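You operate a simulated robot arm through the tools that you are given. There is no shell and no other tool. Be economical: measure what you need, move in short steps, check, and stop when the job is done.

You run a simulated robot arm. Do the job below in one go: nothing can be reset, and whatever is moved stays where it is left.

JOB
Fill the can in the blue slider with 110 ml of water, then drop a valve cup into it.
Fine: slider in, green button once, slider out; take the valve cup from the short peg; orange switch off.

Only the result counts: the job must be done as asked and must still hold three seconds after the hand-in. Knocking over, shifting, dropping, spilling or breaking anything else fails it.

ROBOT AND FRAMES
A 6-joint arm with a two-finger parallel gripper, fixed in place. Base frame: the origin is at the foot of the arm, x ahead of it, y to its left, z up; the work surface is at about z = 0.905. Lengths are in m, angles in degrees, forces in N, time in s.
With the tool pointing down near the work surface it reaches from about 0.24 to 0.66 m from the base axis. Its first joint turns from -66.0 to 66.0 degrees. Payload 2.9 kg.
The TCP is the grasp point between the finger pads, 0.03 m short of the fingertips. In the tool frame z runs along the fingers and y along their closing line. The gripper opens to 0.11 m. The fingers are 0.02 m wide and 0.01 m thick; the gripper's body (0.048 by 0.112 m) begins 0.055 m behind the TCP.
Orientation is that of the tool frame in the base frame, as a unit quaternion [x, y, z, w]. With the fingers straight down and closing along the base's y, the tool's x points along the base's -x, its y along +y and its z along -z.

CONTROLS
- The arm moves only by the tool jog_arm. Its argument "motion" is a list of rows, each an object of numbers (a shift or turn left out is 0, a gripper value left out holds the last): "dx", "dy", "dz": the shift along the tool's x, y, z in units of 200 mm (1.0 is 200 mm); "wx", "wy", "wz": the turn, a rotation vector about the tool's x, y, z in units of 90 degrees (1.0 is 90 degrees). In form: [{"dx": .., "dy": .., "dz": .., "wx": .., "wy": .., "wz": ..}, ...]. A call has 1 to 20 rows; each row is the pose to reach, as a shift and turn from the pose commanded when the call began, along the tool's axes at that moment. "hand" is the closure in counts, from 0 (fully open) to 255 (shut), set as the call begins (left out, the last holds). A call with a number of a shift or a turn outside -1 to 1 is refused whole. A row lasts 0.2 s, in which the tool goes at most 0.05 m and 8.6 degrees; a call with a longer step from one row to the next is refused whole, and so is a gripper value outside its range. Where a pose cannot be reached the arm comes as near as it can. A force on the tool above 50 N (or 10 N above the force at the start of the call, whichever is more), or a blocked arm, ends the call early, and 0.2 s more pass. Each finger travels about 0.108 m/s and halts on what it meets, pressing with about 32 N; the grip force reading is that of the motor and also rises with nothing between the fingers. The clock runs only during rows and for 0.2 s after the last one: add rows that repeat a pose to give the fingers time. The reply holds the time, the measured pose of the TCP, the force on the tool along the base axes, the opening and the grip force, in the units named above and with some noise.
- Cameras (640 x 400 px; columns grow to the right, rows downward): "scene" is fixed at [0.0838, 0.4308, 1.4004]; the picture's right is [-0.75, -0.67, 0.00], its down [-0.27, 0.30, -0.91] and it looks along [0.61, -0.68, -0.41] (base axes); focal length 328 px, centre (320, 200). "wrist" rides on the gripper at [0.072, 0.017, -0.103] in the tool frame; the picture's right is [-0.23, 0.97, 0.00], its down [-0.76, -0.18, -0.62] and it looks along [-0.61, -0.14, 0.78] (tool axes); focal length 222 px, centre (320, 200). There is no depth. A picture from a camera that has moved, and an enlarged one, comes with that camera's place and axes in the base frame and with its lens.
- capture(camera): a new picture of that camera. It takes no simulated time.
- zoom(camera, box): a new picture of the part [left, top, right, bottom] of that camera's present view, enlarged. It takes no simulated time.
- finish_job(): hands the job in; it is judged then, once.

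Work in short steps. Places have to be worked out from the pictures, the camera data and where the tool is seen: move nearer, look again, correct. Check each grasp and each placing, and mend what went wrong. You have 120 turns and 84 pictures in all, those below and enlarged ones among them. Open the gripper and draw the arm clear of the work before you hand the job in, unless the task says otherwise; then end with one line.

The tools are called after "Request:" by a JSON object that holds its "fn" and its "kwargs". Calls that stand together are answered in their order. jog_arm: Moves the arm, as the interface text tells. Its arguments: {"type":"object","properties":{"motion":{"type":"array","items":{"type":"object","properties":{"dx":{"type":"number"},"dy":{"type":"number"},"dz":{"type":"number"},"wx":{"type":"number"},"wy":{"type":"number"},"wz":{"type":"number"}}}},"hand":{"type":"number"}},"required":["motion"]} The other tools are called the same way: capture (camera) takes a picture; zoom (camera, box) takes an enlarged picture of a part of a camera's view; finish_job () hands the job in.

At the start:

```text
time_s: 0.0
position: [0.3937, -0.1665, 1.2484]
ee_rot: [0.0, 1.0, 0.0, 0.0]
force: [-0.8, -0.3, 0.1]
grip_width: 0.11
grip_force: 0.1
```

scene: 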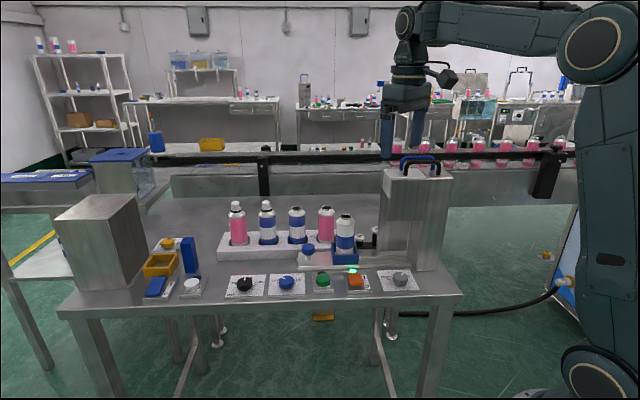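
wrist: 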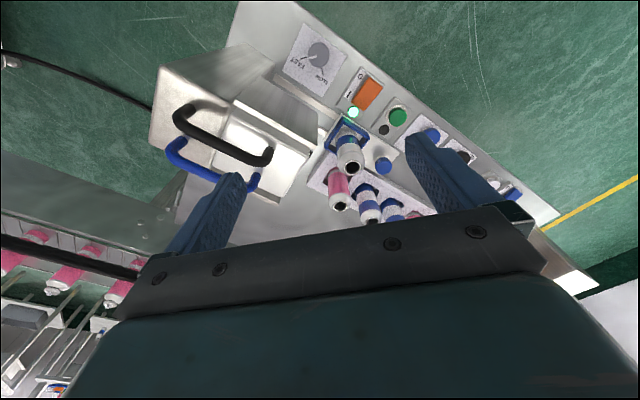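

The pictures show a filling machine with a bench panel; I'll enlarge the scene to identify the slider, buttons, knobs and pegs.

Request:
{"fn": "zoom", "kwargs": {"camera": "scene", "box": [220, 190, 460, 310]}}

Request:
{"fn": "zoom", "kwargs": {"camera": "scene", "box": [50, 190, 290, 310]}}

Request:
{"fn": "zoom", "kwargs": {"camera": "wrist", "box": [260, 10, 540, 220]}}

```text
2.67 times, centred on (340, 250) of scene
camera zoom: at [0.0838, 0.4308, 1.4004], right [-0.75, -0.67, 0.0], down [-0.27, 0.3, -0.91], along [0.61, -0.68, -0.41], focal length 876 px, centre (267, 67)
```

zoom: 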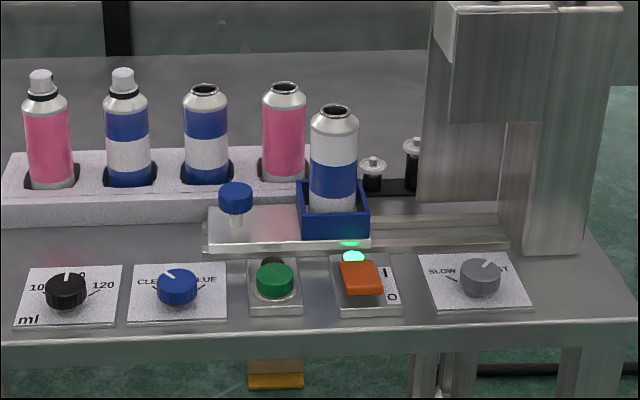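

```text
2.67 times, centred on (170, 250) of scene
camera zoom: at [0.0838, 0.4308, 1.4004], right [-0.75, -0.67, 0.0], down [-0.27, 0.3, -0.91], along [0.61, -0.68, -0.41], focal length 876 px, centre (720, 67)
```

zoom: 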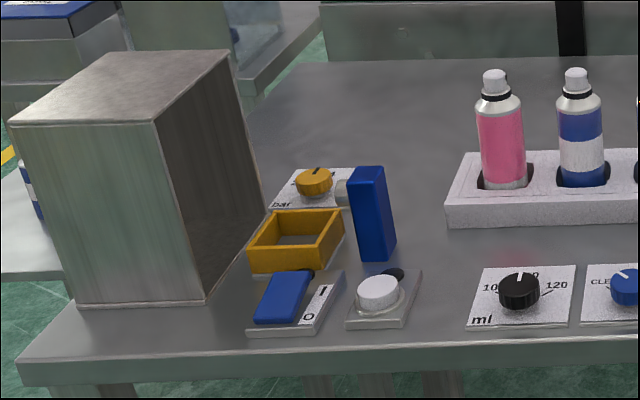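

```text
1.90 times, centred on (400, 115) of wrist
camera zoom: at [0.3213, -0.1489, 1.3508], right [0.23, 0.97, 0.0], down [0.76, -0.18, 0.62], along [0.61, -0.14, -0.78], focal length 423 px, centre (168, 362)
```

zoom: 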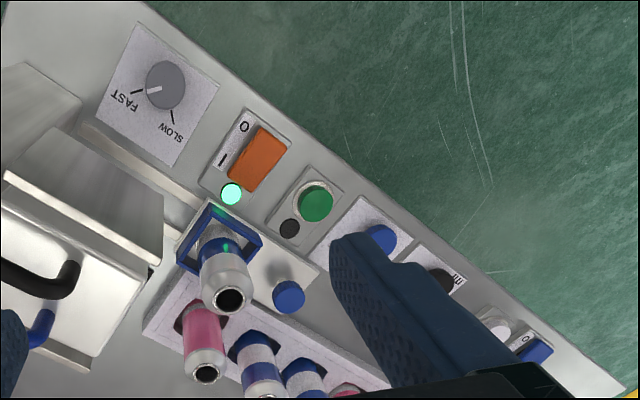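

I'll zoom into each dial and the pegs.

Request:
{"fn": "zoom", "kwargs": {"camera": "scene", "box": [222, 264, 312, 304]}}

Request:
{"fn": "zoom", "kwargs": {"camera": "scene", "box": [310, 220, 420, 300]}}

```text
7.11 times, centred on (267, 284) of scene
camera zoom: at [0.0838, 0.4308, 1.4004], right [-0.75, -0.67, 0.0], down [-0.27, 0.3, -0.91], along [0.61, -0.68, -0.41], focal length 2336 px, centre (697, -397)
```

zoom: 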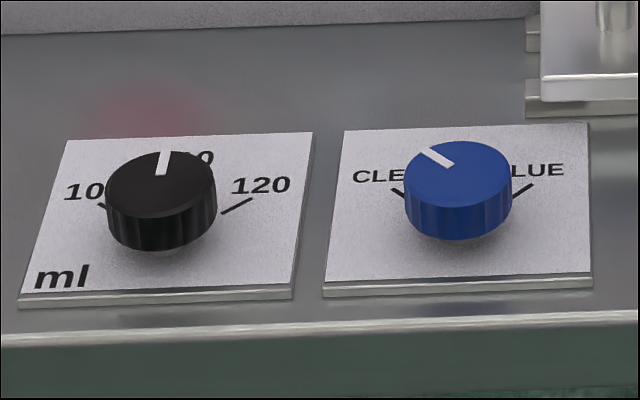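

```text
5.00 times, centred on (365, 260) of scene
camera zoom: at [0.0838, 0.4308, 1.4004], right [-0.75, -0.67, 0.0], down [-0.27, 0.3, -0.91], along [0.61, -0.68, -0.41], focal length 1643 px, centre (95, -100)
```

zoom: 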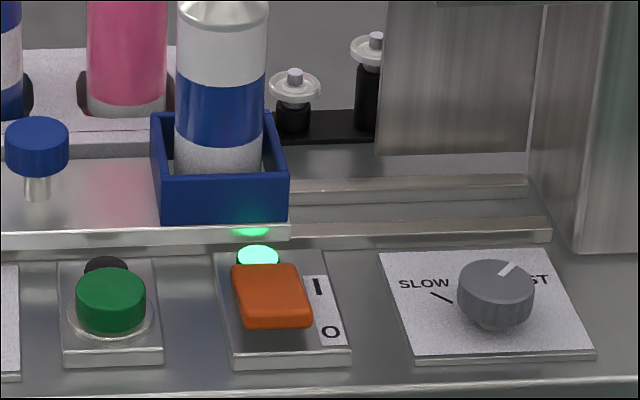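

The black dial seems to be on 110 and the blue one near CLEAR; I want a top view to confirm. Move over the panel at the current height.

Request:
{"fn": "jog_arm", "kwargs": {"motion": [{"dx": -0.11, "dy": 0.16}, {"dx": -0.22, "dy": 0.32}, {"dx": -0.33, "dy": 0.48}, {"dx": -0.44, "dy": 0.64}, {"dx": -0.55, "dy": 0.8}, {"dx": -0.64, "dy": 0.96}, {"dx": -0.64, "dy": 0.96}], "hand": 0}}

Request:
{"fn": "capture", "kwargs": {"camera": "wrist"}}

```text
time_s: 1.6
position: [0.5221, 0.024, 1.2473]
ee_rot: [0.0, 1.0, -0.001, -0.001]
force: [-0.1, 0.7, -0.5]
grip_width: 0.11
grip_force: 0.1
```

```text
76 pictures are left
camera wrist: at [0.4502, 0.0424, 1.3498], right [0.23, 0.97, 0.0], down [0.76, -0.18, 0.62], along [0.61, -0.14, -0.78], focal length 222 px, centre (320, 200)
```

wrist: 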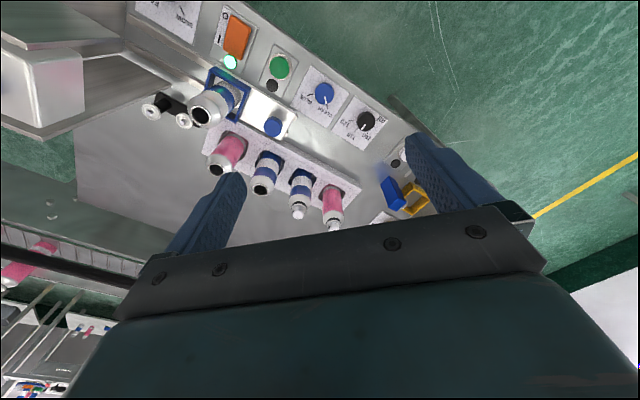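

Nice overview; enlarge the dials and the slider/pegs.

Request:
{"fn": "zoom", "kwargs": {"camera": "wrist", "box": [290, 55, 400, 155]}}

Request:
{"fn": "zoom", "kwargs": {"camera": "wrist", "box": [130, 0, 330, 150]}}

```text
4.00 times, centred on (345, 105) of wrist
camera zoom: at [0.4502, 0.0424, 1.3498], right [0.23, 0.97, 0.0], down [0.76, -0.18, 0.62], along [0.61, -0.14, -0.78], focal length 888 px, centre (220, 580)
```

zoom: 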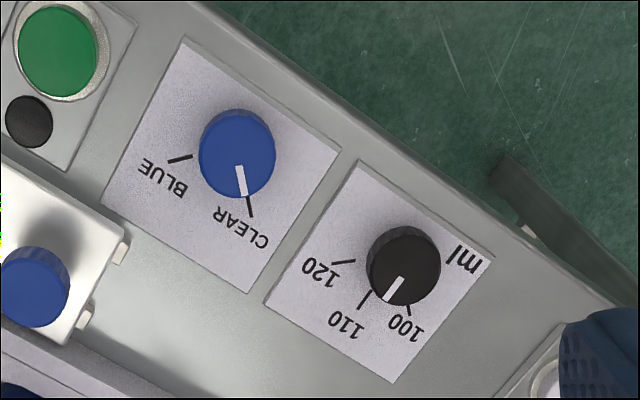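

```text
2.67 times, centred on (230, 75) of wrist
camera zoom: at [0.4502, 0.0424, 1.3498], right [0.23, 0.97, 0.0], down [0.76, -0.18, 0.62], along [0.61, -0.14, -0.78], focal length 592 px, centre (560, 533)
```

zoom: 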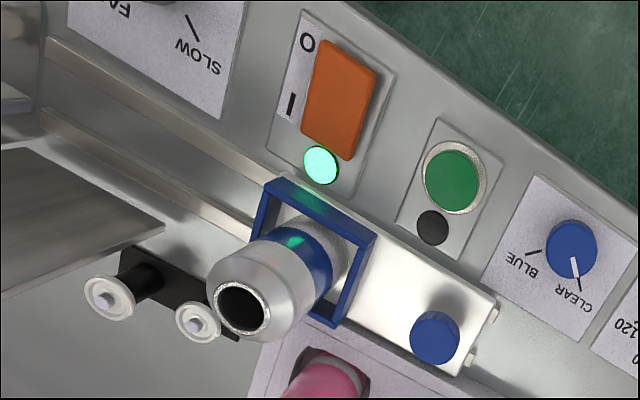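

Blue dial is on CLEAR. I'll look closer at the black dial.

Request:
{"fn": "zoom", "kwargs": {"camera": "wrist", "box": [350, 100, 390, 150]}}

```text
8.00 times, centred on (370, 125) of wrist
camera zoom: at [0.4502, 0.0424, 1.3498], right [0.23, 0.97, 0.0], down [0.76, -0.18, 0.62], along [0.61, -0.14, -0.78], focal length 1777 px, centre (-80, 800)
```

zoom: 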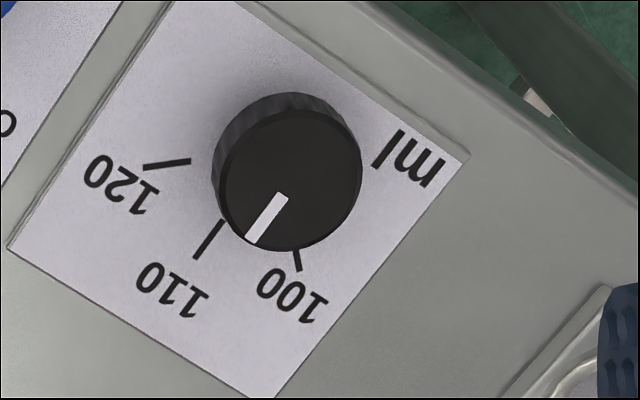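

Dial is on 110, blue on CLEAR, so only the sequence is needed. Estimates: handle (0.572,-0.069,0.962), can top (0.509,-0.136,1.04), short-peg cup (0.533,-0.237,0.933). Move to view pegs and tower overhang better.

Request:
{"fn": "jog_arm", "kwargs": {"motion": [{"dx": 0.02, "dy": -0.2}, {"dx": 0.04, "dy": -0.4}, {"dx": 0.06, "dy": -0.6}, {"dx": 0.08, "dy": -0.7}, {"dx": 0.08, "dy": -0.7}]}}

Request:
{"fn": "capture", "kwargs": {"camera": "wrist"}}

```text
time_s: 2.8
position: [0.5049, -0.1165, 1.2492]
ee_rot: [0.0, 1.0, 0.0, 0.0]
force: [-1.0, 0.5, 0.3]
grip_width: 0.1102
grip_force: 0.1
```

```text
72 pictures are left
camera wrist: at [0.4331, -0.0973, 1.3513], right [0.23, 0.97, 0.0], down [0.76, -0.18, 0.62], along [0.61, -0.14, -0.78], focal length 222 px, centre (320, 200)
```

wrist: 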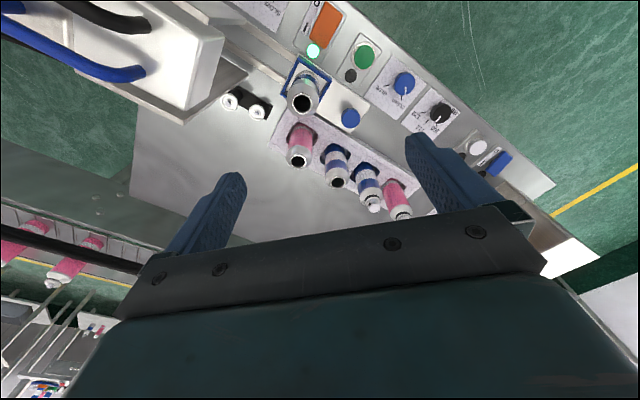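

Request:
{"fn": "zoom", "kwargs": {"camera": "wrist", "box": [170, 20, 330, 150]}}

Request:
{"fn": "capture", "kwargs": {"camera": "scene"}}

```text
3.08 times, centred on (250, 85) of wrist
camera zoom: at [0.4331, -0.0973, 1.3513], right [0.23, 0.97, 0.0], down [0.76, -0.18, 0.62], along [0.61, -0.14, -0.78], focal length 684 px, centre (535, 554)
```

zoom: 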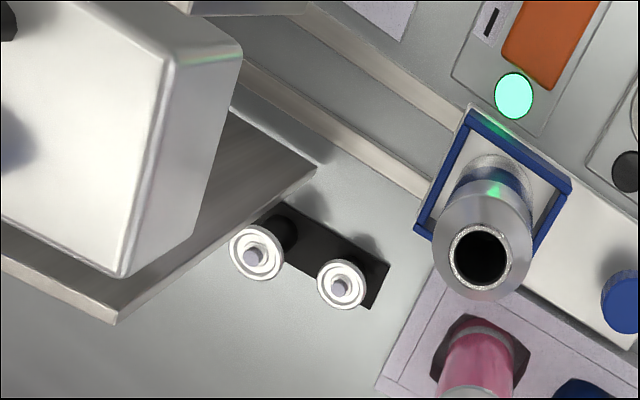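

```text
70 pictures are left
```

scene: 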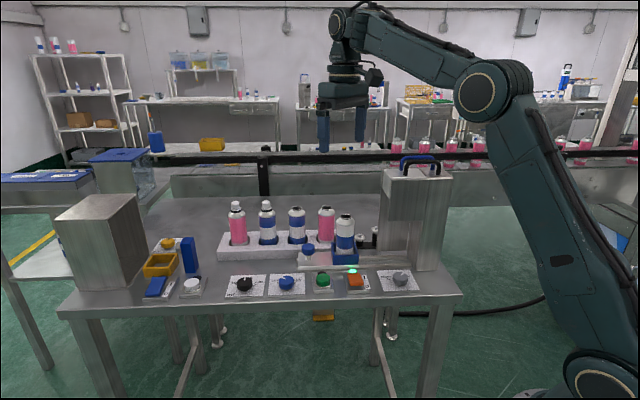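

The tower has a thin back wall and head ending about e1≈0.17 (e1 = along panel, away from tower). For the slider I want the tool x along +e1 (camera away from tower), so I rotate the tool 135° up here.

Request:
{"fn": "jog_arm", "kwargs": {"motion": [{"wz": 0.09}, {"wz": 0.18}, {"wz": 0.27}, {"wz": 0.36}, {"wz": 0.45}, {"wz": 0.54}, {"wz": 0.63}, {"wz": 0.72}, {"wz": 0.81}, {"wz": 0.9}, {"wz": 0.9}]}}

Request:
{"fn": "jog_arm", "kwargs": {"motion": [{"wz": 0.09}, {"wz": 0.18}, {"wz": 0.27}, {"wz": 0.36}, {"wz": 0.45}, {"wz": 0.54}, {"wz": 0.6}, {"wz": 0.6}]}}

```text
time_s: 5.2
position: [0.5051, -0.1154, 1.249]
ee_rot: [0.65, 0.76, 0.001, 0.0]
force: [-0.5, -0.9, 0.6]
grip_width: 0.1099
grip_force: 0.0
```

```text
time_s: 7.0
position: [0.5055, -0.1147, 1.248]
ee_rot: [0.924, 0.382, -0.001, 0.001]
force: [-0.4, 0.2, 0.3]
grip_width: 0.1102
grip_force: 0.0
```

Rotation worked. Now move above the handle at z≈1.12 with opening narrowed to ~0.06, and look.

Request:
{"fn": "jog_arm", "kwargs": {"motion": [{"dx": 0.1, "dy": 0.02, "dz": 0.15}, {"dx": 0.2, "dy": 0.04, "dz": 0.3}, {"dx": 0.3, "dy": 0.06, "dz": 0.45}, {"dx": 0.4, "dy": 0.07, "dz": 0.6}, {"dx": 0.4, "dy": 0.07, "dz": 0.65}, {"dx": 0.4, "dy": 0.07, "dz": 0.65}], "hand": 116}}

Request:
{"fn": "capture", "kwargs": {"camera": "wrist"}}

Request:
{"fn": "zoom", "kwargs": {"camera": "scene", "box": [220, 170, 460, 310]}}

```text
time_s: 8.4
position: [0.5729, -0.0696, 1.1183]
ee_rot: [0.924, 0.383, 0.0, 0.0]
force: [-0.7, -0.3, 0.3]
grip_width: 0.0601
grip_force: 0.1
```

```text
69 pictures are left
camera wrist: at [0.6363, -0.0284, 1.221], right [0.53, -0.85, 0.0], down [-0.66, -0.41, 0.62], along [-0.53, -0.33, -0.78], focal length 222 px, centre (320, 200)
```

wrist: 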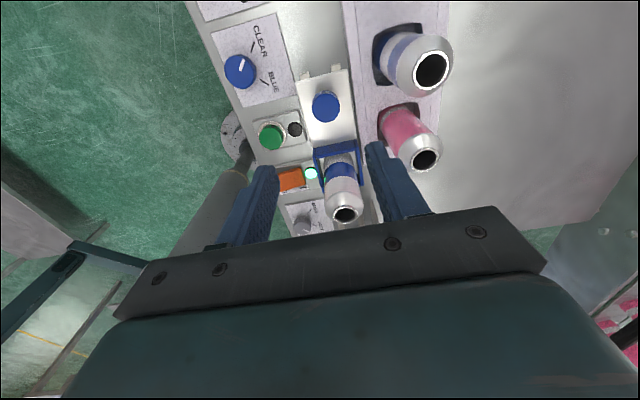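

```text
2.67 times, centred on (340, 240) of scene
camera zoom: at [0.0838, 0.4308, 1.4004], right [-0.75, -0.67, 0.0], down [-0.27, 0.3, -0.91], along [0.61, -0.68, -0.41], focal length 876 px, centre (267, 93)
```

zoom: 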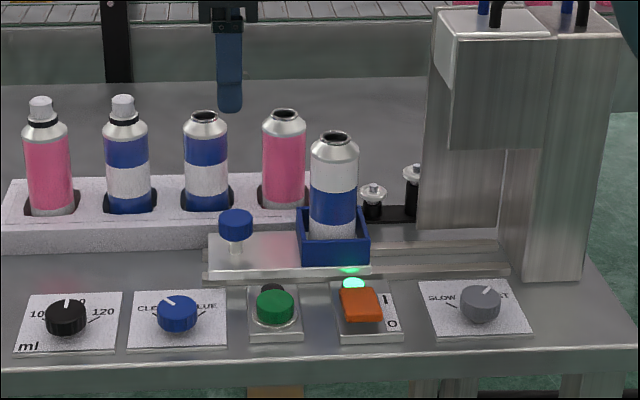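

Handle triangulates to (0.575,-0.071), right under the tool. Descend so that only the fingertips straddle the cap (TCP z≈0.964).

Request:
{"fn": "jog_arm", "kwargs": {"motion": [{"dx": 0.0, "dy": 0.01, "dz": 0.2}, {"dx": 0.0, "dy": 0.01, "dz": 0.4}, {"dx": 0.0, "dy": 0.01, "dz": 0.55}, {"dx": 0.0, "dy": 0.01, "dz": 0.68}, {"dx": 0.0, "dy": 0.01, "dz": 0.77}, {"dx": 0.0, "dy": 0.01, "dz": 0.77}]}}

Request:
{"fn": "zoom", "kwargs": {"camera": "scene", "box": [220, 170, 460, 310]}}

Request:
{"fn": "capture", "kwargs": {"camera": "wrist"}}

```text
time_s: 9.8
position: [0.5705, -0.0692, 0.9628]
ee_rot: [0.924, 0.383, 0.0, 0.0]
force: [0.1, 0.6, 0.7]
grip_width: 0.0598
grip_force: 0.0
```

```text
2.67 times, centred on (340, 240) of scene
camera zoom: at [0.0838, 0.4308, 1.4004], right [-0.75, -0.67, 0.0], down [-0.27, 0.3, -0.91], along [0.61, -0.68, -0.41], focal length 876 px, centre (267, 93)
```

zoom: 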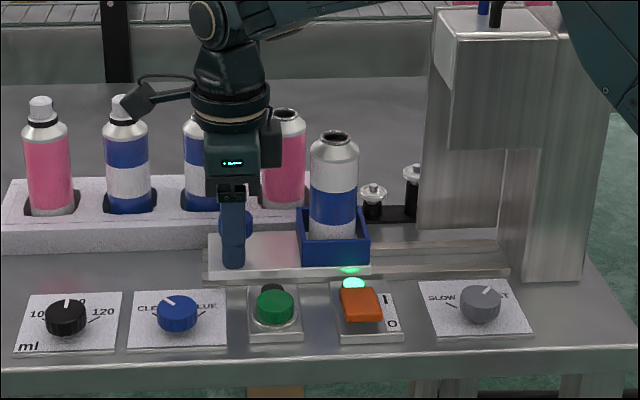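

```text
66 pictures are left
camera wrist: at [0.6351, -0.0286, 1.0654], right [0.53, -0.85, 0.0], down [-0.66, -0.41, 0.62], along [-0.53, -0.33, -0.78], focal length 222 px, centre (320, 200)
```

wrist: 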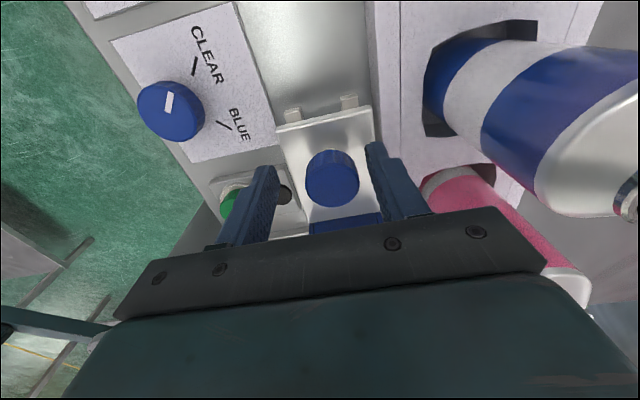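

Cap sits centred between the fingertips per the scene view. Close on it.

Request:
{"fn": "jog_arm", "kwargs": {"motion": [{"dz": 0}, {"dz": 0}, {"dz": 0}], "hand": 255}}

```text
time_s: 10.4
position: [0.5753, -0.0754, 0.962]
ee_rot: [0.926, 0.377, 0.006, 0.005]
force: [8.5, -6.7, -5.5]
grip_width: 0.0314
grip_force: 45.0
stopped in row 3: the force on the tool passed its limit (the readings are from after the stop); the commanded pose is now the measured one
```

Grip on the 31 mm cap holds. Slide in along -e1 slowly.

Request:
{"fn": "jog_arm", "kwargs": {"motion": [{"dx": -0.03}, {"dx": -0.07}, {"dx": -0.11}, {"dx": -0.15}, {"dx": -0.19}, {"dx": -0.23}, {"dx": -0.27}, {"dx": -0.3}, {"dx": -0.3}]}}

Request:
{"fn": "zoom", "kwargs": {"camera": "scene", "box": [220, 170, 460, 310]}}

```text
time_s: 12.4
position: [0.533, -0.1176, 0.9621]
ee_rot: [0.927, 0.376, 0.008, 0.006]
force: [23.3, -24.6, -2.4]
grip_width: 0.0312
grip_force: 45.2
```

```text
2.67 times, centred on (340, 240) of scene
camera zoom: at [0.0846, 0.4301, 1.4005], right [-0.75, -0.67, 0.0], down [-0.27, 0.3, -0.91], along [0.61, -0.68, -0.41], focal length 876 px, centre (267, 93)
```

zoom: 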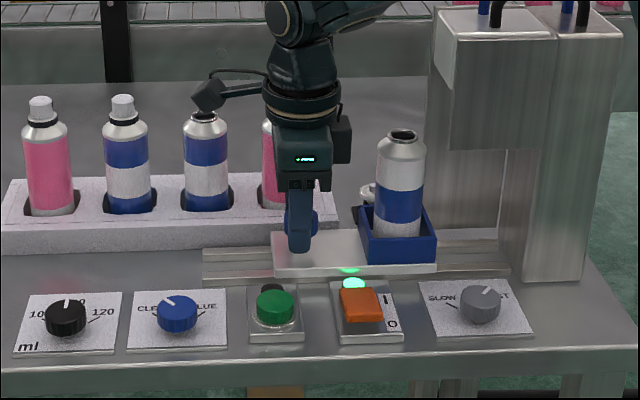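

Slider moves well; there's lateral load from a slight yaw, so I add a little +y correction and continue in.

Request:
{"fn": "jog_arm", "kwargs": {"motion": [{"dx": -0.03, "dy": 0.01}, {"dx": -0.07, "dy": 0.012}, {"dx": -0.11, "dy": 0.012}, {"dx": -0.15, "dy": 0.013}, {"dx": -0.19, "dy": 0.013}, {"dx": -0.23, "dy": 0.014}, {"dx": -0.26, "dy": 0.014}, {"dx": -0.29, "dy": 0.015}, {"dx": -0.32, "dy": 0.015}, {"dx": -0.32, "dy": 0.015}]}}

Request:
{"fn": "zoom", "kwargs": {"camera": "scene", "box": [220, 170, 460, 310]}}

```text
time_s: 14.6
position: [0.4909, -0.1599, 0.9631]
ee_rot: [0.924, 0.381, 0.007, 0.004]
force: [32.4, 20.2, -10.2]
grip_width: 0.0312
grip_force: 44.9
```

```text
2.67 times, centred on (340, 240) of scene
camera zoom: at [0.0849, 0.4313, 1.4001], right [-0.75, -0.67, 0.0], down [-0.27, 0.3, -0.91], along [0.61, -0.68, -0.41], focal length 876 px, centre (267, 93)
```

zoom: 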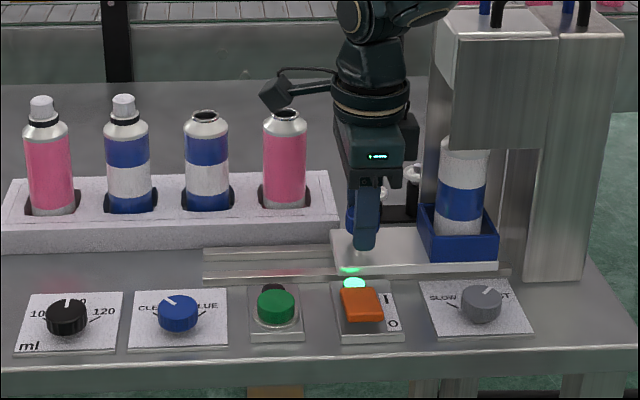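

Total travel 0.12 m and now a 37 N resistance along +e1, so likely at the stop. A small extra push will confirm.

Request:
{"fn": "jog_arm", "kwargs": {"motion": [{"dx": -0.01}, {"dx": -0.02}, {"dx": -0.03}, {"dx": -0.03}]}}

Request:
{"fn": "capture", "kwargs": {"camera": "wrist"}}

```text
time_s: 15.6
position: [0.4851, -0.1646, 0.9648]
ee_rot: [0.924, 0.382, 0.008, 0.005]
force: [32.4, 22.5, -0.8]
grip_width: 0.0313
grip_force: 45.0
```

```text
63 pictures are left
camera wrist: at [0.5479, -0.1233, 1.0677], right [0.53, -0.85, 0.01], down [-0.68, -0.41, 0.61], along [-0.51, -0.33, -0.79], focal length 222 px, centre (320, 200)
```

wrist: 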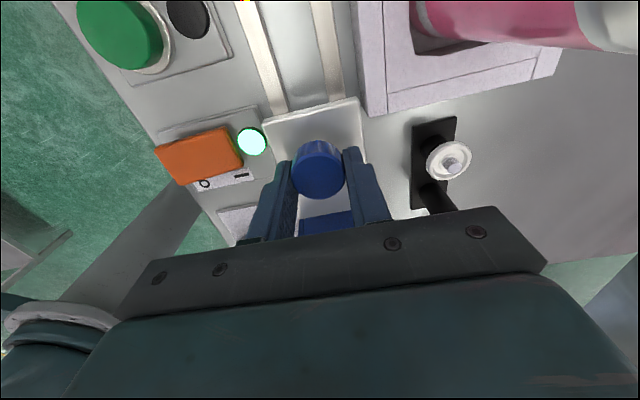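

The tool moved 6 mm with the same force — it may be slipping on the cap. Check the slider's position.

Request:
{"fn": "zoom", "kwargs": {"camera": "scene", "box": [220, 170, 460, 310]}}

```text
2.67 times, centred on (340, 240) of scene
camera zoom: at [0.0847, 0.4314, 1.4001], right [-0.75, -0.67, 0.0], down [-0.27, 0.3, -0.91], along [0.61, -0.68, -0.41], focal length 876 px, centre (267, 93)
```

zoom: 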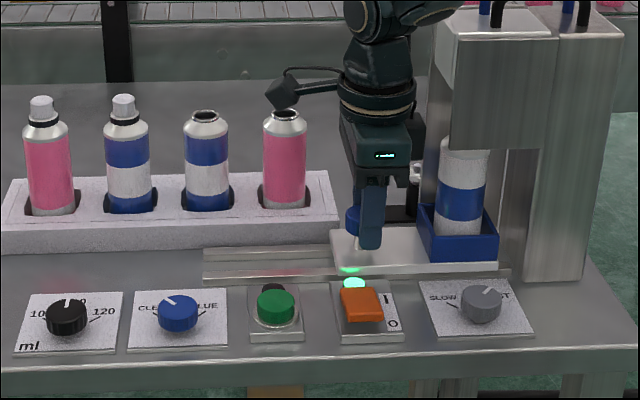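

The slider didn't move: it's at its stop. Open, then lift.

Request:
{"fn": "jog_arm", "kwargs": {"motion": [{"dz": 0}, {"dz": 0}, {"dz": -0.05}, {"dz": -0.2}, {"dz": -0.4}, {"dz": -0.5}, {"dz": -0.5}], "hand": 116}}

Request:
{"fn": "zoom", "kwargs": {"camera": "scene", "box": [220, 170, 460, 310]}}

```text
time_s: 17.2
position: [0.4806, -0.1652, 1.0647]
ee_rot: [0.926, 0.378, 0.005, 0.004]
force: [0.0, -0.2, -0.2]
grip_width: 0.0598
grip_force: 0.1
```

```text
2.67 times, centred on (340, 240) of scene
camera zoom: at [0.0838, 0.4308, 1.4004], right [-0.75, -0.67, 0.0], down [-0.27, 0.3, -0.91], along [0.61, -0.68, -0.41], focal length 876 px, centre (267, 93)
```

zoom: 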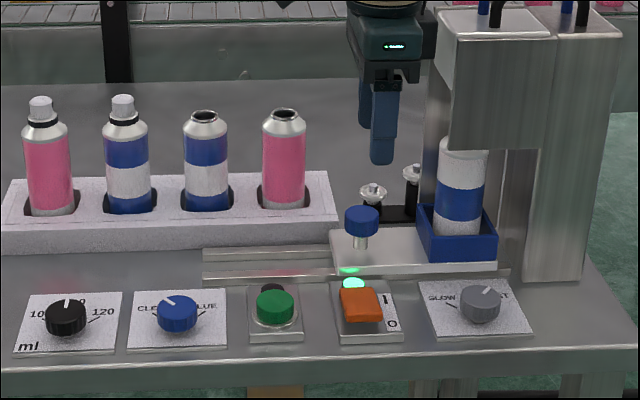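

Slider in, released cleanly. Close the fingers and move above the green button (≈0.494,-0.035).

Request:
{"fn": "jog_arm", "kwargs": {"motion": [{"dx": 0.12, "dy": -0.1}, {"dx": 0.24, "dy": -0.2}, {"dx": 0.36, "dy": -0.3}, {"dx": 0.505, "dy": -0.413}, {"dx": 0.505, "dy": -0.413, "dz": 0.2}, {"dx": 0.505, "dy": -0.413, "dz": 0.35}, {"dx": 0.505, "dy": -0.413, "dz": 0.35}], "hand": 255}}

Request:
{"fn": "zoom", "kwargs": {"camera": "scene", "box": [260, 210, 380, 310]}}

Request:
{"fn": "capture", "kwargs": {"camera": "wrist"}}

```text
time_s: 18.8
position: [0.497, -0.0368, 0.9927]
ee_rot: [0.926, 0.378, 0.006, 0.004]
force: [-0.6, -0.3, 0.2]
grip_width: 0.0001
grip_force: 31.6
```

```text
4.00 times, centred on (320, 260) of scene
camera zoom: at [0.0838, 0.4308, 1.4004], right [-0.75, -0.67, 0.0], down [-0.27, 0.3, -0.91], along [0.61, -0.68, -0.41], focal length 1314 px, centre (320, -40)
```

zoom: 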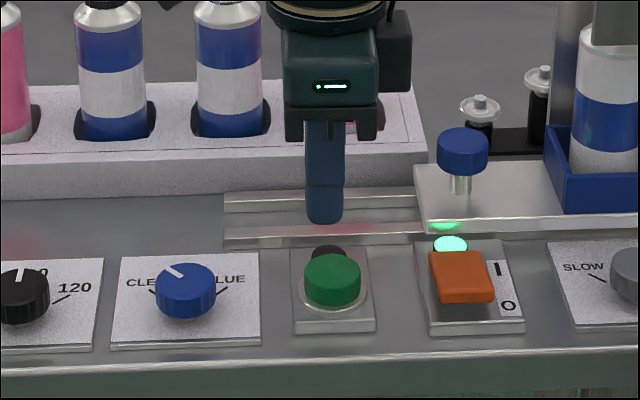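

```text
59 pictures are left
camera wrist: at [0.5597, 0.0029, 1.0954], right [0.52, -0.86, 0.01], down [-0.68, -0.4, 0.62], along [-0.52, -0.33, -0.79], focal length 222 px, centre (320, 200)
```

wrist: 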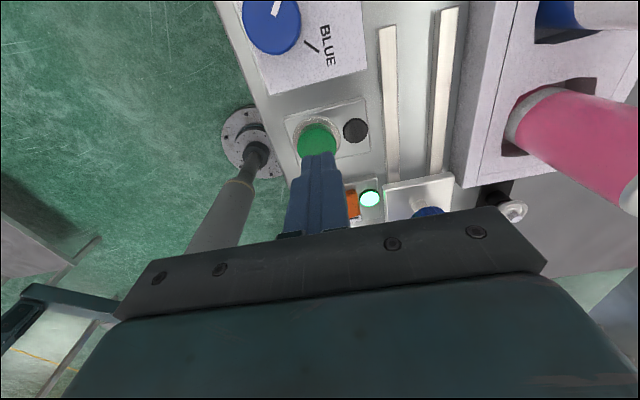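

The tip projects onto the button within ~3 mm. Descend gently to press once.

Request:
{"fn": "jog_arm", "kwargs": {"motion": [{"dx": -0.013, "dy": 0.01, "dz": 0.08}, {"dx": -0.013, "dy": 0.01, "dz": 0.15}, {"dx": -0.013, "dy": 0.01, "dz": 0.18}, {"dx": -0.013, "dy": 0.01, "dz": 0.2}]}}

Request:
{"fn": "zoom", "kwargs": {"camera": "scene", "box": [260, 210, 380, 310]}}

```text
time_s: 19.8
position: [0.4981, -0.0417, 0.9532]
ee_rot: [0.926, 0.378, 0.006, 0.005]
force: [-0.7, 1.0, 1.7]
grip_width: 0.0
grip_force: 32.5
```

```text
4.00 times, centred on (320, 260) of scene
camera zoom: at [0.0838, 0.4308, 1.4004], right [-0.75, -0.67, 0.0], down [-0.27, 0.3, -0.91], along [0.61, -0.68, -0.41], focal length 1314 px, centre (320, -40)
```

zoom: 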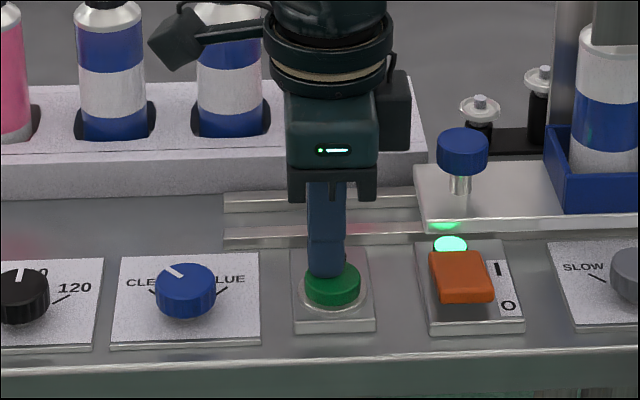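

Tip is just above the button, slightly behind centre; shift ~4 mm forward and press.

Request:
{"fn": "jog_arm", "kwargs": {"motion": [{"dx": -0.012, "dy": -0.022, "dz": -0.01}, {"dx": -0.012, "dy": -0.022, "dz": 0.01}, {"dx": -0.012, "dy": -0.022, "dz": 0.025}, {"dx": -0.012, "dy": -0.022, "dz": 0.04}, {"dx": -0.012, "dy": -0.022, "dz": 0.055}]}}

Request:
{"fn": "zoom", "kwargs": {"camera": "scene", "box": [260, 190, 460, 310]}}

```text
time_s: 21.0
position: [0.4932, -0.0407, 0.9448]
ee_rot: [0.926, 0.378, 0.007, 0.007]
force: [-9.7, 1.7, 39.3]
grip_width: 0.0
grip_force: 31.6
```

```text
3.20 times, centred on (360, 250) of scene
camera zoom: at [0.083, 0.4309, 1.4004], right [-0.75, -0.67, 0.0], down [-0.27, 0.3, -0.91], along [0.61, -0.68, -0.41], focal length 1051 px, centre (192, 40)
```

zoom: 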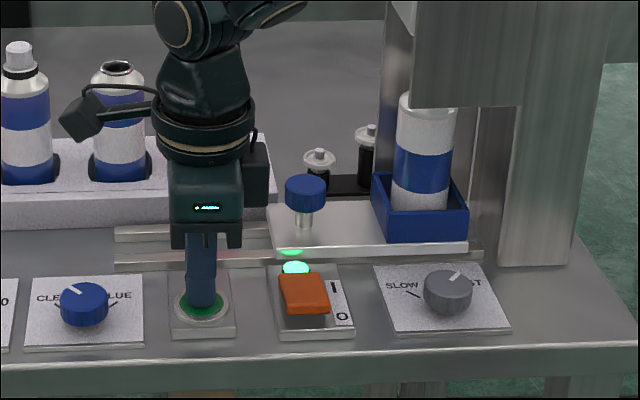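

39 N and the button is visibly down. Lift off and look at the indicator beside it.

Request:
{"fn": "jog_arm", "kwargs": {"motion": [{"dz": -0.1}, {"dz": -0.3}, {"dz": -0.5}, {"dz": -0.6}]}}

Request:
{"fn": "zoom", "kwargs": {"camera": "scene", "box": [260, 190, 460, 310]}}

```text
time_s: 22.0
position: [0.492, -0.0399, 1.0624]
ee_rot: [0.926, 0.378, 0.004, 0.004]
force: [-1.2, -0.2, -0.3]
grip_width: 0.0001
grip_force: 32.8
```

```text
3.20 times, centred on (360, 250) of scene
camera zoom: at [0.0838, 0.4308, 1.4004], right [-0.75, -0.67, 0.0], down [-0.27, 0.3, -0.91], along [0.61, -0.68, -0.41], focal length 1051 px, centre (192, 40)
```

zoom: 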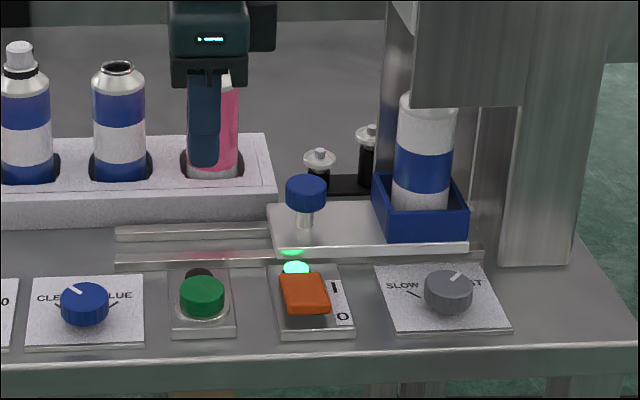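

The small indicator is dark; I need to know whether filling is running. Look closer.

Request:
{"fn": "zoom", "kwargs": {"camera": "scene", "box": [305, 260, 365, 300]}}

Request:
{"fn": "zoom", "kwargs": {"camera": "scene", "box": [370, 200, 430, 240]}}

Request:
{"fn": "capture", "kwargs": {"camera": "wrist"}}

```text
10.00 times, centred on (335, 280) of scene
camera zoom: at [0.0838, 0.4308, 1.4004], right [-0.75, -0.67, 0.0], down [-0.27, 0.3, -0.91], along [0.61, -0.68, -0.41], focal length 3285 px, centre (170, -600)
```

zoom: 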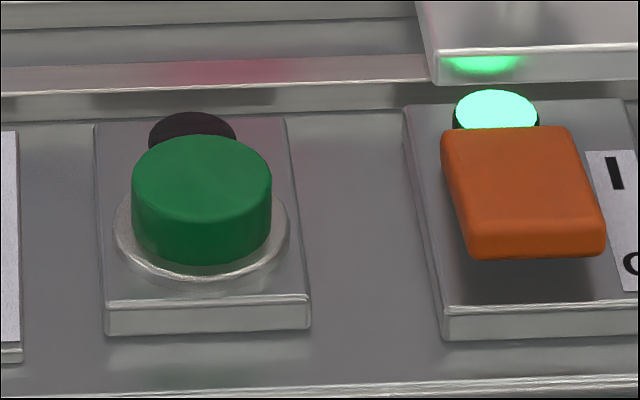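

```text
10.00 times, centred on (400, 220) of scene
camera zoom: at [0.0838, 0.4308, 1.4004], right [-0.75, -0.67, 0.0], down [-0.27, 0.3, -0.91], along [0.61, -0.68, -0.41], focal length 3285 px, centre (-480, 0)
```

zoom: 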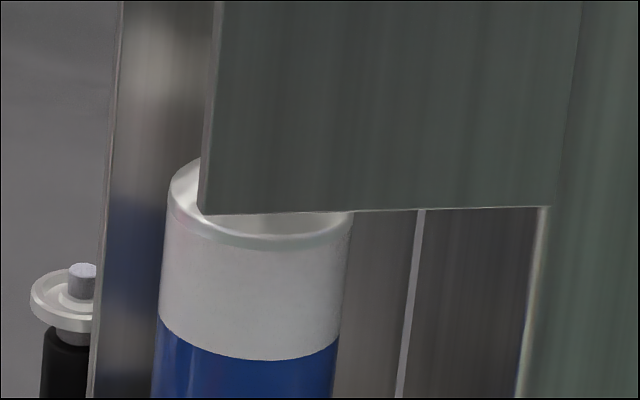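

```text
53 pictures are left
camera wrist: at [0.5547, 0.0008, 1.165], right [0.52, -0.86, 0.01], down [-0.68, -0.4, 0.62], along [-0.52, -0.33, -0.79], focal length 222 px, centre (320, 200)
```

wrist: 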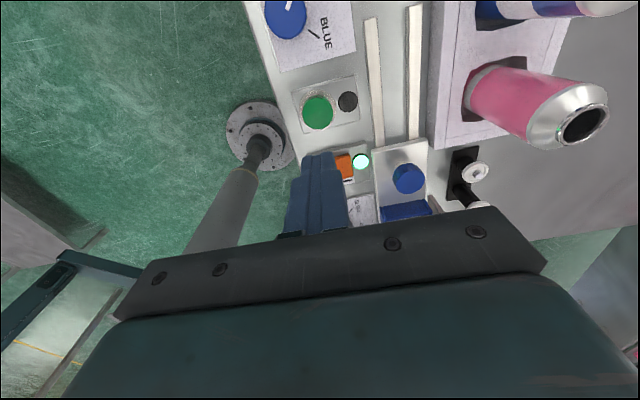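

Nothing visibly flowing. I'll wait a few seconds for safety, recheck, then pull the slider out and look in the can before deciding anything.

Request:
{"fn": "jog_arm", "kwargs": {"motion": [{"dz": 0}, {"dz": 0}, {"dz": 0}, {"dz": 0}, {"dz": 0}, {"dz": 0}, {"dz": 0}, {"dz": 0}, {"dz": 0}, {"dz": 0}, {"dz": 0}, {"dz": 0}, {"dz": 0}, {"dz": 0}, {"dz": 0}, {"dz": 0}, {"dz": 0}, {"dz": 0}, {"dz": 0}, {"dz": 0}]}}

Request:
{"fn": "zoom", "kwargs": {"camera": "scene", "box": [260, 190, 460, 310]}}

```text
time_s: 26.2
position: [0.4911, -0.0408, 1.0611]
ee_rot: [0.926, 0.379, 0.006, 0.006]
force: [-0.3, 0.4, -0.4]
grip_width: 0.0001
grip_force: 32.1
```

```text
3.20 times, centred on (360, 250) of scene
camera zoom: at [0.0838, 0.4308, 1.4004], right [-0.75, -0.67, 0.0], down [-0.27, 0.3, -0.91], along [0.61, -0.68, -0.41], focal length 1051 px, centre (192, 40)
```

zoom: 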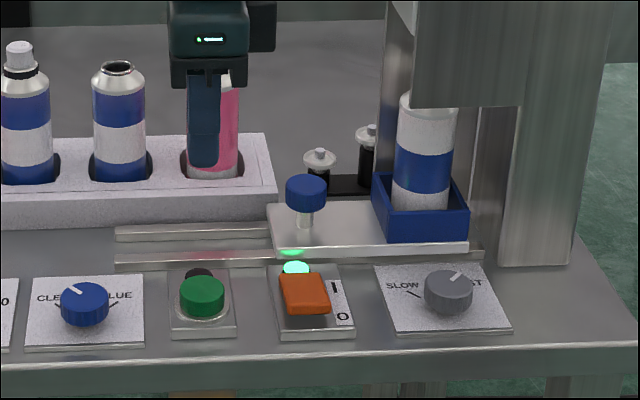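

Move back over the handle (e1≈0.236, e2≈0.458), opening to 0.06, then descend.

Request:
{"fn": "jog_arm", "kwargs": {"motion": [{"dx": -0.12, "dy": 0.12}, {"dx": -0.24, "dy": 0.24}, {"dx": -0.36, "dy": 0.36}, {"dx": -0.415, "dy": 0.412}, {"dx": -0.415, "dy": 0.412, "dz": 0.2}, {"dx": -0.415, "dy": 0.412, "dz": 0.4}, {"dx": -0.415, "dy": 0.412, "dz": 0.5}, {"dx": -0.415, "dy": 0.412, "dz": 0.5}], "hand": 116}}

Request:
{"fn": "zoom", "kwargs": {"camera": "scene", "box": [260, 190, 460, 310]}}

Request:
{"fn": "capture", "kwargs": {"camera": "wrist"}}

```text
time_s: 28.0
position: [0.4917, -0.1575, 0.9626]
ee_rot: [0.926, 0.378, 0.006, 0.005]
force: [0.5, -0.2, 0.3]
grip_width: 0.0604
grip_force: 0.0
```

```text
3.20 times, centred on (360, 250) of scene
camera zoom: at [0.0839, 0.4308, 1.4004], right [-0.75, -0.67, 0.0], down [-0.27, 0.3, -0.91], along [0.61, -0.68, -0.41], focal length 1051 px, centre (192, 40)
```

zoom: 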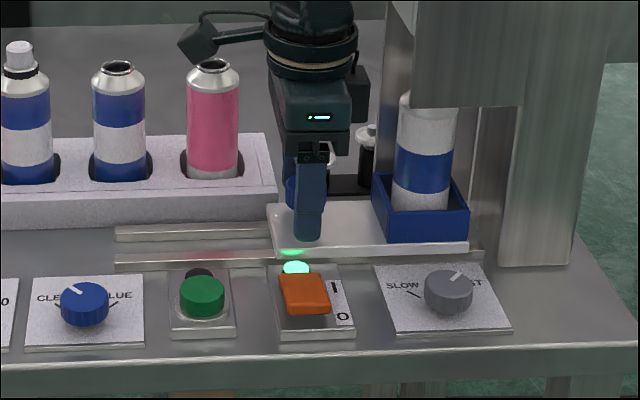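

```text
50 pictures are left
camera wrist: at [0.5544, -0.1174, 1.0657], right [0.52, -0.85, 0.01], down [-0.68, -0.4, 0.62], along [-0.52, -0.33, -0.79], focal length 222 px, centre (320, 200)
```

wrist: 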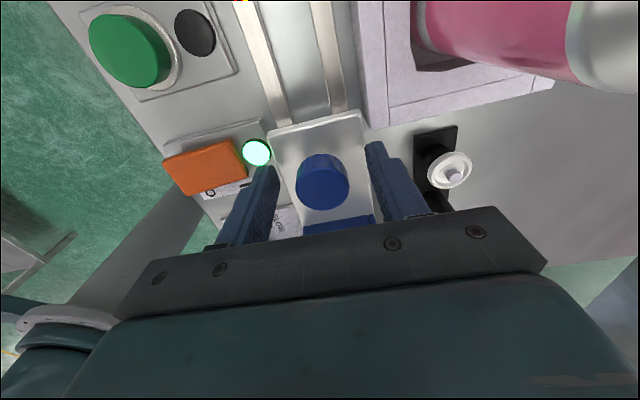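

Fingers straddle the cap; shift 4 mm toward +e1, close and start pulling.

Request:
{"fn": "jog_arm", "kwargs": {"motion": [{"dx": 0.02}, {"dx": 0.02}, {"dx": 0.02}, {"dx": 0.02}], "hand": 255}}

```text
time_s: 29.0
position: [0.4939, -0.1553, 0.9627]
ee_rot: [0.927, 0.376, 0.005, 0.005]
force: [5.4, -8.9, 2.0]
grip_width: 0.0311
grip_force: 44.7
```

Gripped. Pull out slowly in gentle steps.

Request:
{"fn": "jog_arm", "kwargs": {"motion": [{"dx": 0.01}, {"dx": 0.03}, {"dx": 0.06}, {"dx": 0.09}, {"dx": 0.12}, {"dx": 0.15}, {"dx": 0.18}, {"dx": 0.21, "dy": -0.001}, {"dx": 0.24, "dy": -0.001}, {"dx": 0.27, "dy": -0.002}, {"dx": 0.3, "dy": -0.003}, {"dx": 0.33, "dy": -0.003}, {"dx": 0.36, "dy": -0.003}, {"dx": 0.39, "dy": -0.003}, {"dx": 0.42, "dy": -0.004}, {"dx": 0.45, "dy": -0.004}, {"dx": 0.48, "dy": -0.004}, {"dx": 0.5, "dy": -0.005}, {"dx": 0.51, "dy": -0.005}]}}

Request:
{"fn": "zoom", "kwargs": {"camera": "scene", "box": [220, 170, 460, 310]}}

```text
time_s: 33.0
position: [0.5674, -0.0829, 0.9637]
ee_rot: [0.926, 0.376, 0.007, 0.006]
force: [22.7, -24.3, 3.5]
grip_width: 0.0312
grip_force: 45.1
```

```text
2.67 times, centred on (340, 240) of scene
camera zoom: at [0.0844, 0.4301, 1.4006], right [-0.75, -0.67, 0.0], down [-0.27, 0.3, -0.91], along [0.61, -0.68, -0.41], focal length 876 px, centre (267, 93)
```

zoom: 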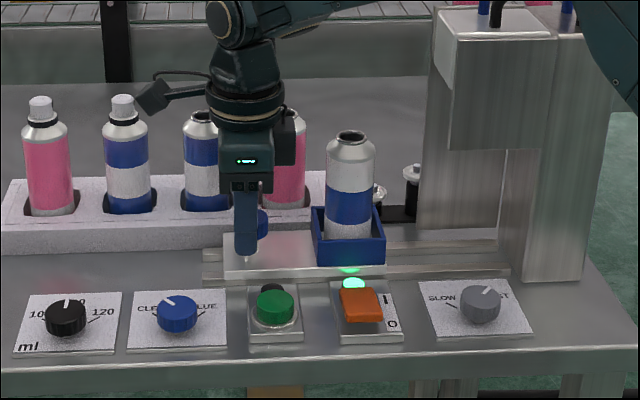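

Nearly out (≈15 mm left); relieve the lateral load and finish the pull.

Request:
{"fn": "jog_arm", "kwargs": {"motion": [{"dx": 0.0, "dy": 0.012}, {"dx": 0.02, "dy": 0.012}, {"dx": 0.04, "dy": 0.012}, {"dx": 0.06, "dy": 0.012}, {"dx": 0.08, "dy": 0.012}, {"dx": 0.095, "dy": 0.012}, {"dx": 0.1, "dy": 0.012}]}}

Request:
{"fn": "zoom", "kwargs": {"camera": "scene", "box": [220, 170, 460, 310]}}

```text
time_s: 34.6
position: [0.5783, -0.0715, 0.9623]
ee_rot: [0.928, 0.374, 0.001, 0.004]
force: [-23.5, -25.2, 14.2]
grip_width: 0.031
grip_force: 45.1
```

```text
2.67 times, centred on (340, 240) of scene
camera zoom: at [0.083, 0.4301, 1.4006], right [-0.75, -0.67, 0.0], down [-0.27, 0.3, -0.91], along [0.61, -0.68, -0.41], focal length 876 px, centre (267, 93)
```

zoom: 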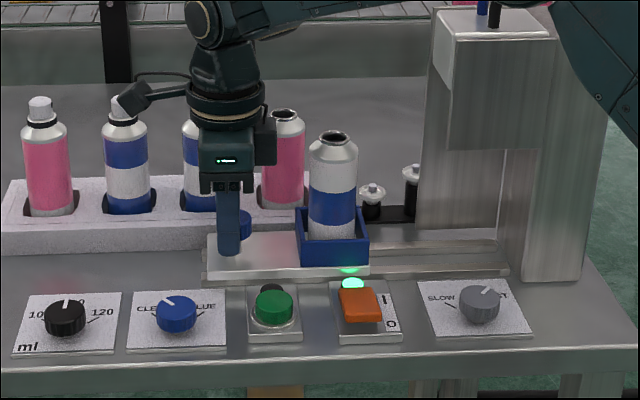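

Slider is back at its outer stop (plate end at same pixel as at the start). Release, lift high and move so the camera looks down into the can.

Request:
{"fn": "jog_arm", "kwargs": {"motion": [{"dx": -0.01}, {"dx": -0.01}, {"dx": -0.01}, {"dx": -0.01, "dz": -0.1}, {"dx": -0.01, "dz": -0.3}, {"dx": -0.01, "dz": -0.5}, {"dx": -0.01, "dz": -0.7}, {"dx": -0.01, "dz": -0.9}, {"dx": -0.01, "dz": -1.0}, {"dx": -0.01, "dz": -1.0}], "hand": 116}}

Request:
{"fn": "jog_arm", "kwargs": {"motion": [{"dx": -0.1, "dz": -0.15}, {"dx": -0.2, "dz": -0.3}, {"dx": -0.3, "dz": -0.45}, {"dx": -0.4, "dz": -0.55}, {"dx": -0.55, "dz": -0.55}, {"dx": -0.7, "dz": -0.55}, {"dx": -0.78, "dz": -0.55}, {"dx": -0.78, "dz": -0.55}]}}

Request:
{"fn": "capture", "kwargs": {"camera": "wrist"}}

```text
time_s: 36.8
position: [0.5781, -0.07, 1.1624]
ee_rot: [0.926, 0.377, 0.005, 0.006]
force: [-0.1, 0.7, 0.3]
grip_width: 0.0599
grip_force: 0.0
```

```text
time_s: 38.6
position: [0.4658, -0.1785, 1.2709]
ee_rot: [0.926, 0.378, 0.004, 0.006]
force: [-0.6, 0.1, 0.2]
grip_width: 0.06
grip_force: 0.0
```

```text
47 pictures are left
camera wrist: at [0.5282, -0.1378, 1.3742], right [0.52, -0.85, 0.01], down [-0.68, -0.4, 0.62], along [-0.52, -0.33, -0.79], focal length 222 px, centre (320, 200)
```

wrist: 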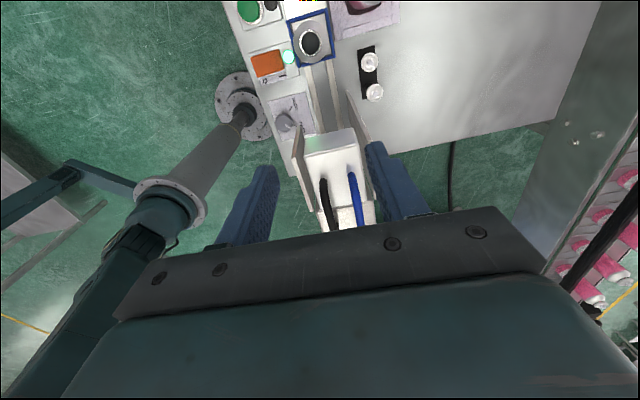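

Request:
{"fn": "zoom", "kwargs": {"camera": "wrist", "box": [290, 20, 330, 60]}}

Request:
{"fn": "zoom", "kwargs": {"camera": "wrist", "box": [290, 0, 400, 110]}}

```text
10.00 times, centred on (310, 40) of wrist
camera zoom: at [0.5282, -0.1378, 1.3742], right [0.52, -0.85, 0.01], down [-0.68, -0.4, 0.62], along [-0.52, -0.33, -0.79], focal length 2221 px, centre (420, 1800)
```

zoom: 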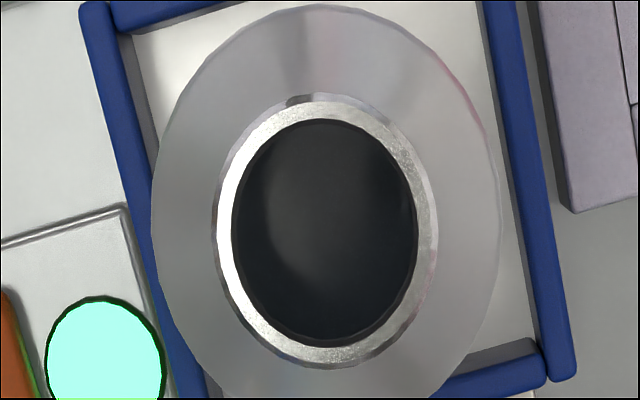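

```text
3.64 times, centred on (345, 55) of wrist
camera zoom: at [0.5282, -0.1378, 1.3742], right [0.52, -0.85, 0.01], down [-0.68, -0.4, 0.62], along [-0.52, -0.33, -0.79], focal length 808 px, centre (229, 727)
```

zoom: 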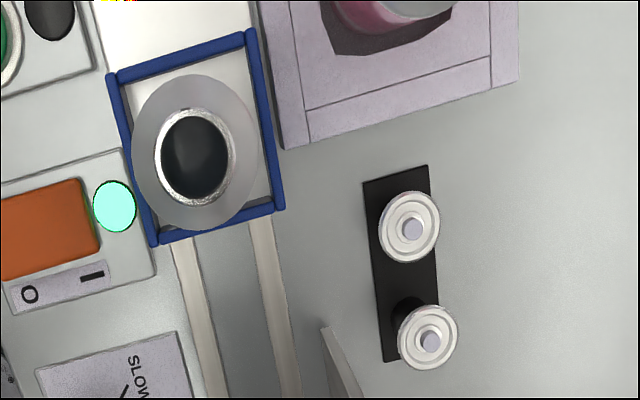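

Inside of the can looks dark; compare with an empty open can in the rack seen from the same angle.

Request:
{"fn": "jog_arm", "kwargs": {"motion": [{"dx": 0.05, "dy": 0.12}, {"dx": 0.1, "dy": 0.24}, {"dx": 0.15, "dy": 0.36}, {"dx": 0.19, "dy": 0.45}, {"dx": 0.19, "dy": 0.45}]}}

Request:
{"fn": "capture", "kwargs": {"camera": "wrist"}}

```text
time_s: 39.8
position: [0.5205, -0.2021, 1.2537]
ee_rot: [0.926, 0.378, 0.006, 0.006]
force: [0.4, 0.1, 0.1]
grip_width: 0.0598
grip_force: 0.0
out of reach, approached as far as the arm can: row 2, 3, 4, 5
```

```text
44 pictures are left
camera wrist: at [0.583, -0.1619, 1.3566], right [0.52, -0.86, 0.01], down [-0.68, -0.4, 0.62], along [-0.52, -0.33, -0.79], focal length 222 px, centre (320, 200)
```

wrist: 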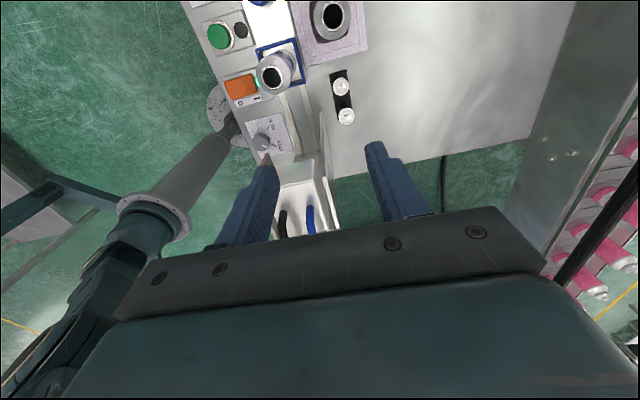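

Request:
{"fn": "zoom", "kwargs": {"camera": "wrist", "box": [310, 0, 350, 40]}}

Request:
{"fn": "zoom", "kwargs": {"camera": "wrist", "box": [250, 50, 300, 100]}}

```text
10.00 times, centred on (330, 20) of wrist
camera zoom: at [0.583, -0.1619, 1.3566], right [0.52, -0.86, 0.01], down [-0.68, -0.4, 0.62], along [-0.52, -0.33, -0.79], focal length 2221 px, centre (220, 2000)
```

zoom: 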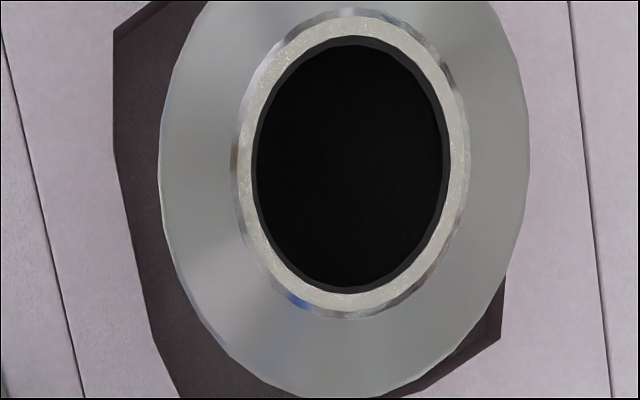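

```text
8.00 times, centred on (275, 75) of wrist
camera zoom: at [0.583, -0.1619, 1.3566], right [0.52, -0.86, 0.01], down [-0.68, -0.4, 0.62], along [-0.52, -0.33, -0.79], focal length 1777 px, centre (680, 1200)
```

zoom: 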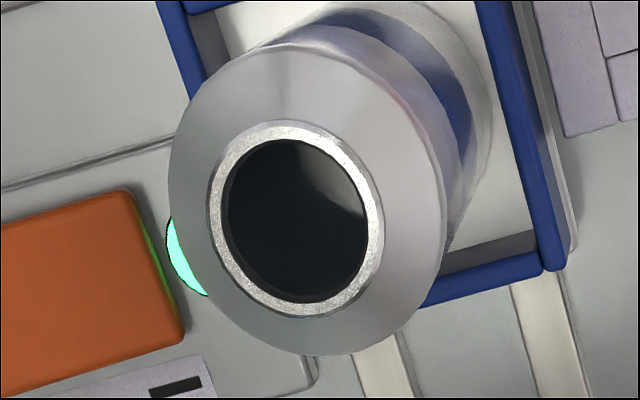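

The slider can now shows a reflective water surface, whereas the empty rack can is matte black, so the fill worked. Next rotate the tool so x points along base +x (best clearance for the short peg) while lowering a little.

Request:
{"fn": "jog_arm", "kwargs": {"motion": [{"wz": 0.09, "dz": 0.1}, {"wz": 0.18, "dz": 0.2}, {"wz": 0.27, "dz": 0.3}, {"wz": 0.36, "dz": 0.4}, {"wz": 0.45, "dz": 0.45}, {"wz": 0.494, "dz": 0.5}, {"wz": 0.494, "dz": 0.5}]}}

```text
time_s: 41.4
position: [0.5221, -0.2037, 1.153]
ee_rot: [1.0, -0.003, 0.006, 0.002]
force: [-0.6, -0.5, 0.9]
grip_width: 0.0596
grip_force: 0.1
```

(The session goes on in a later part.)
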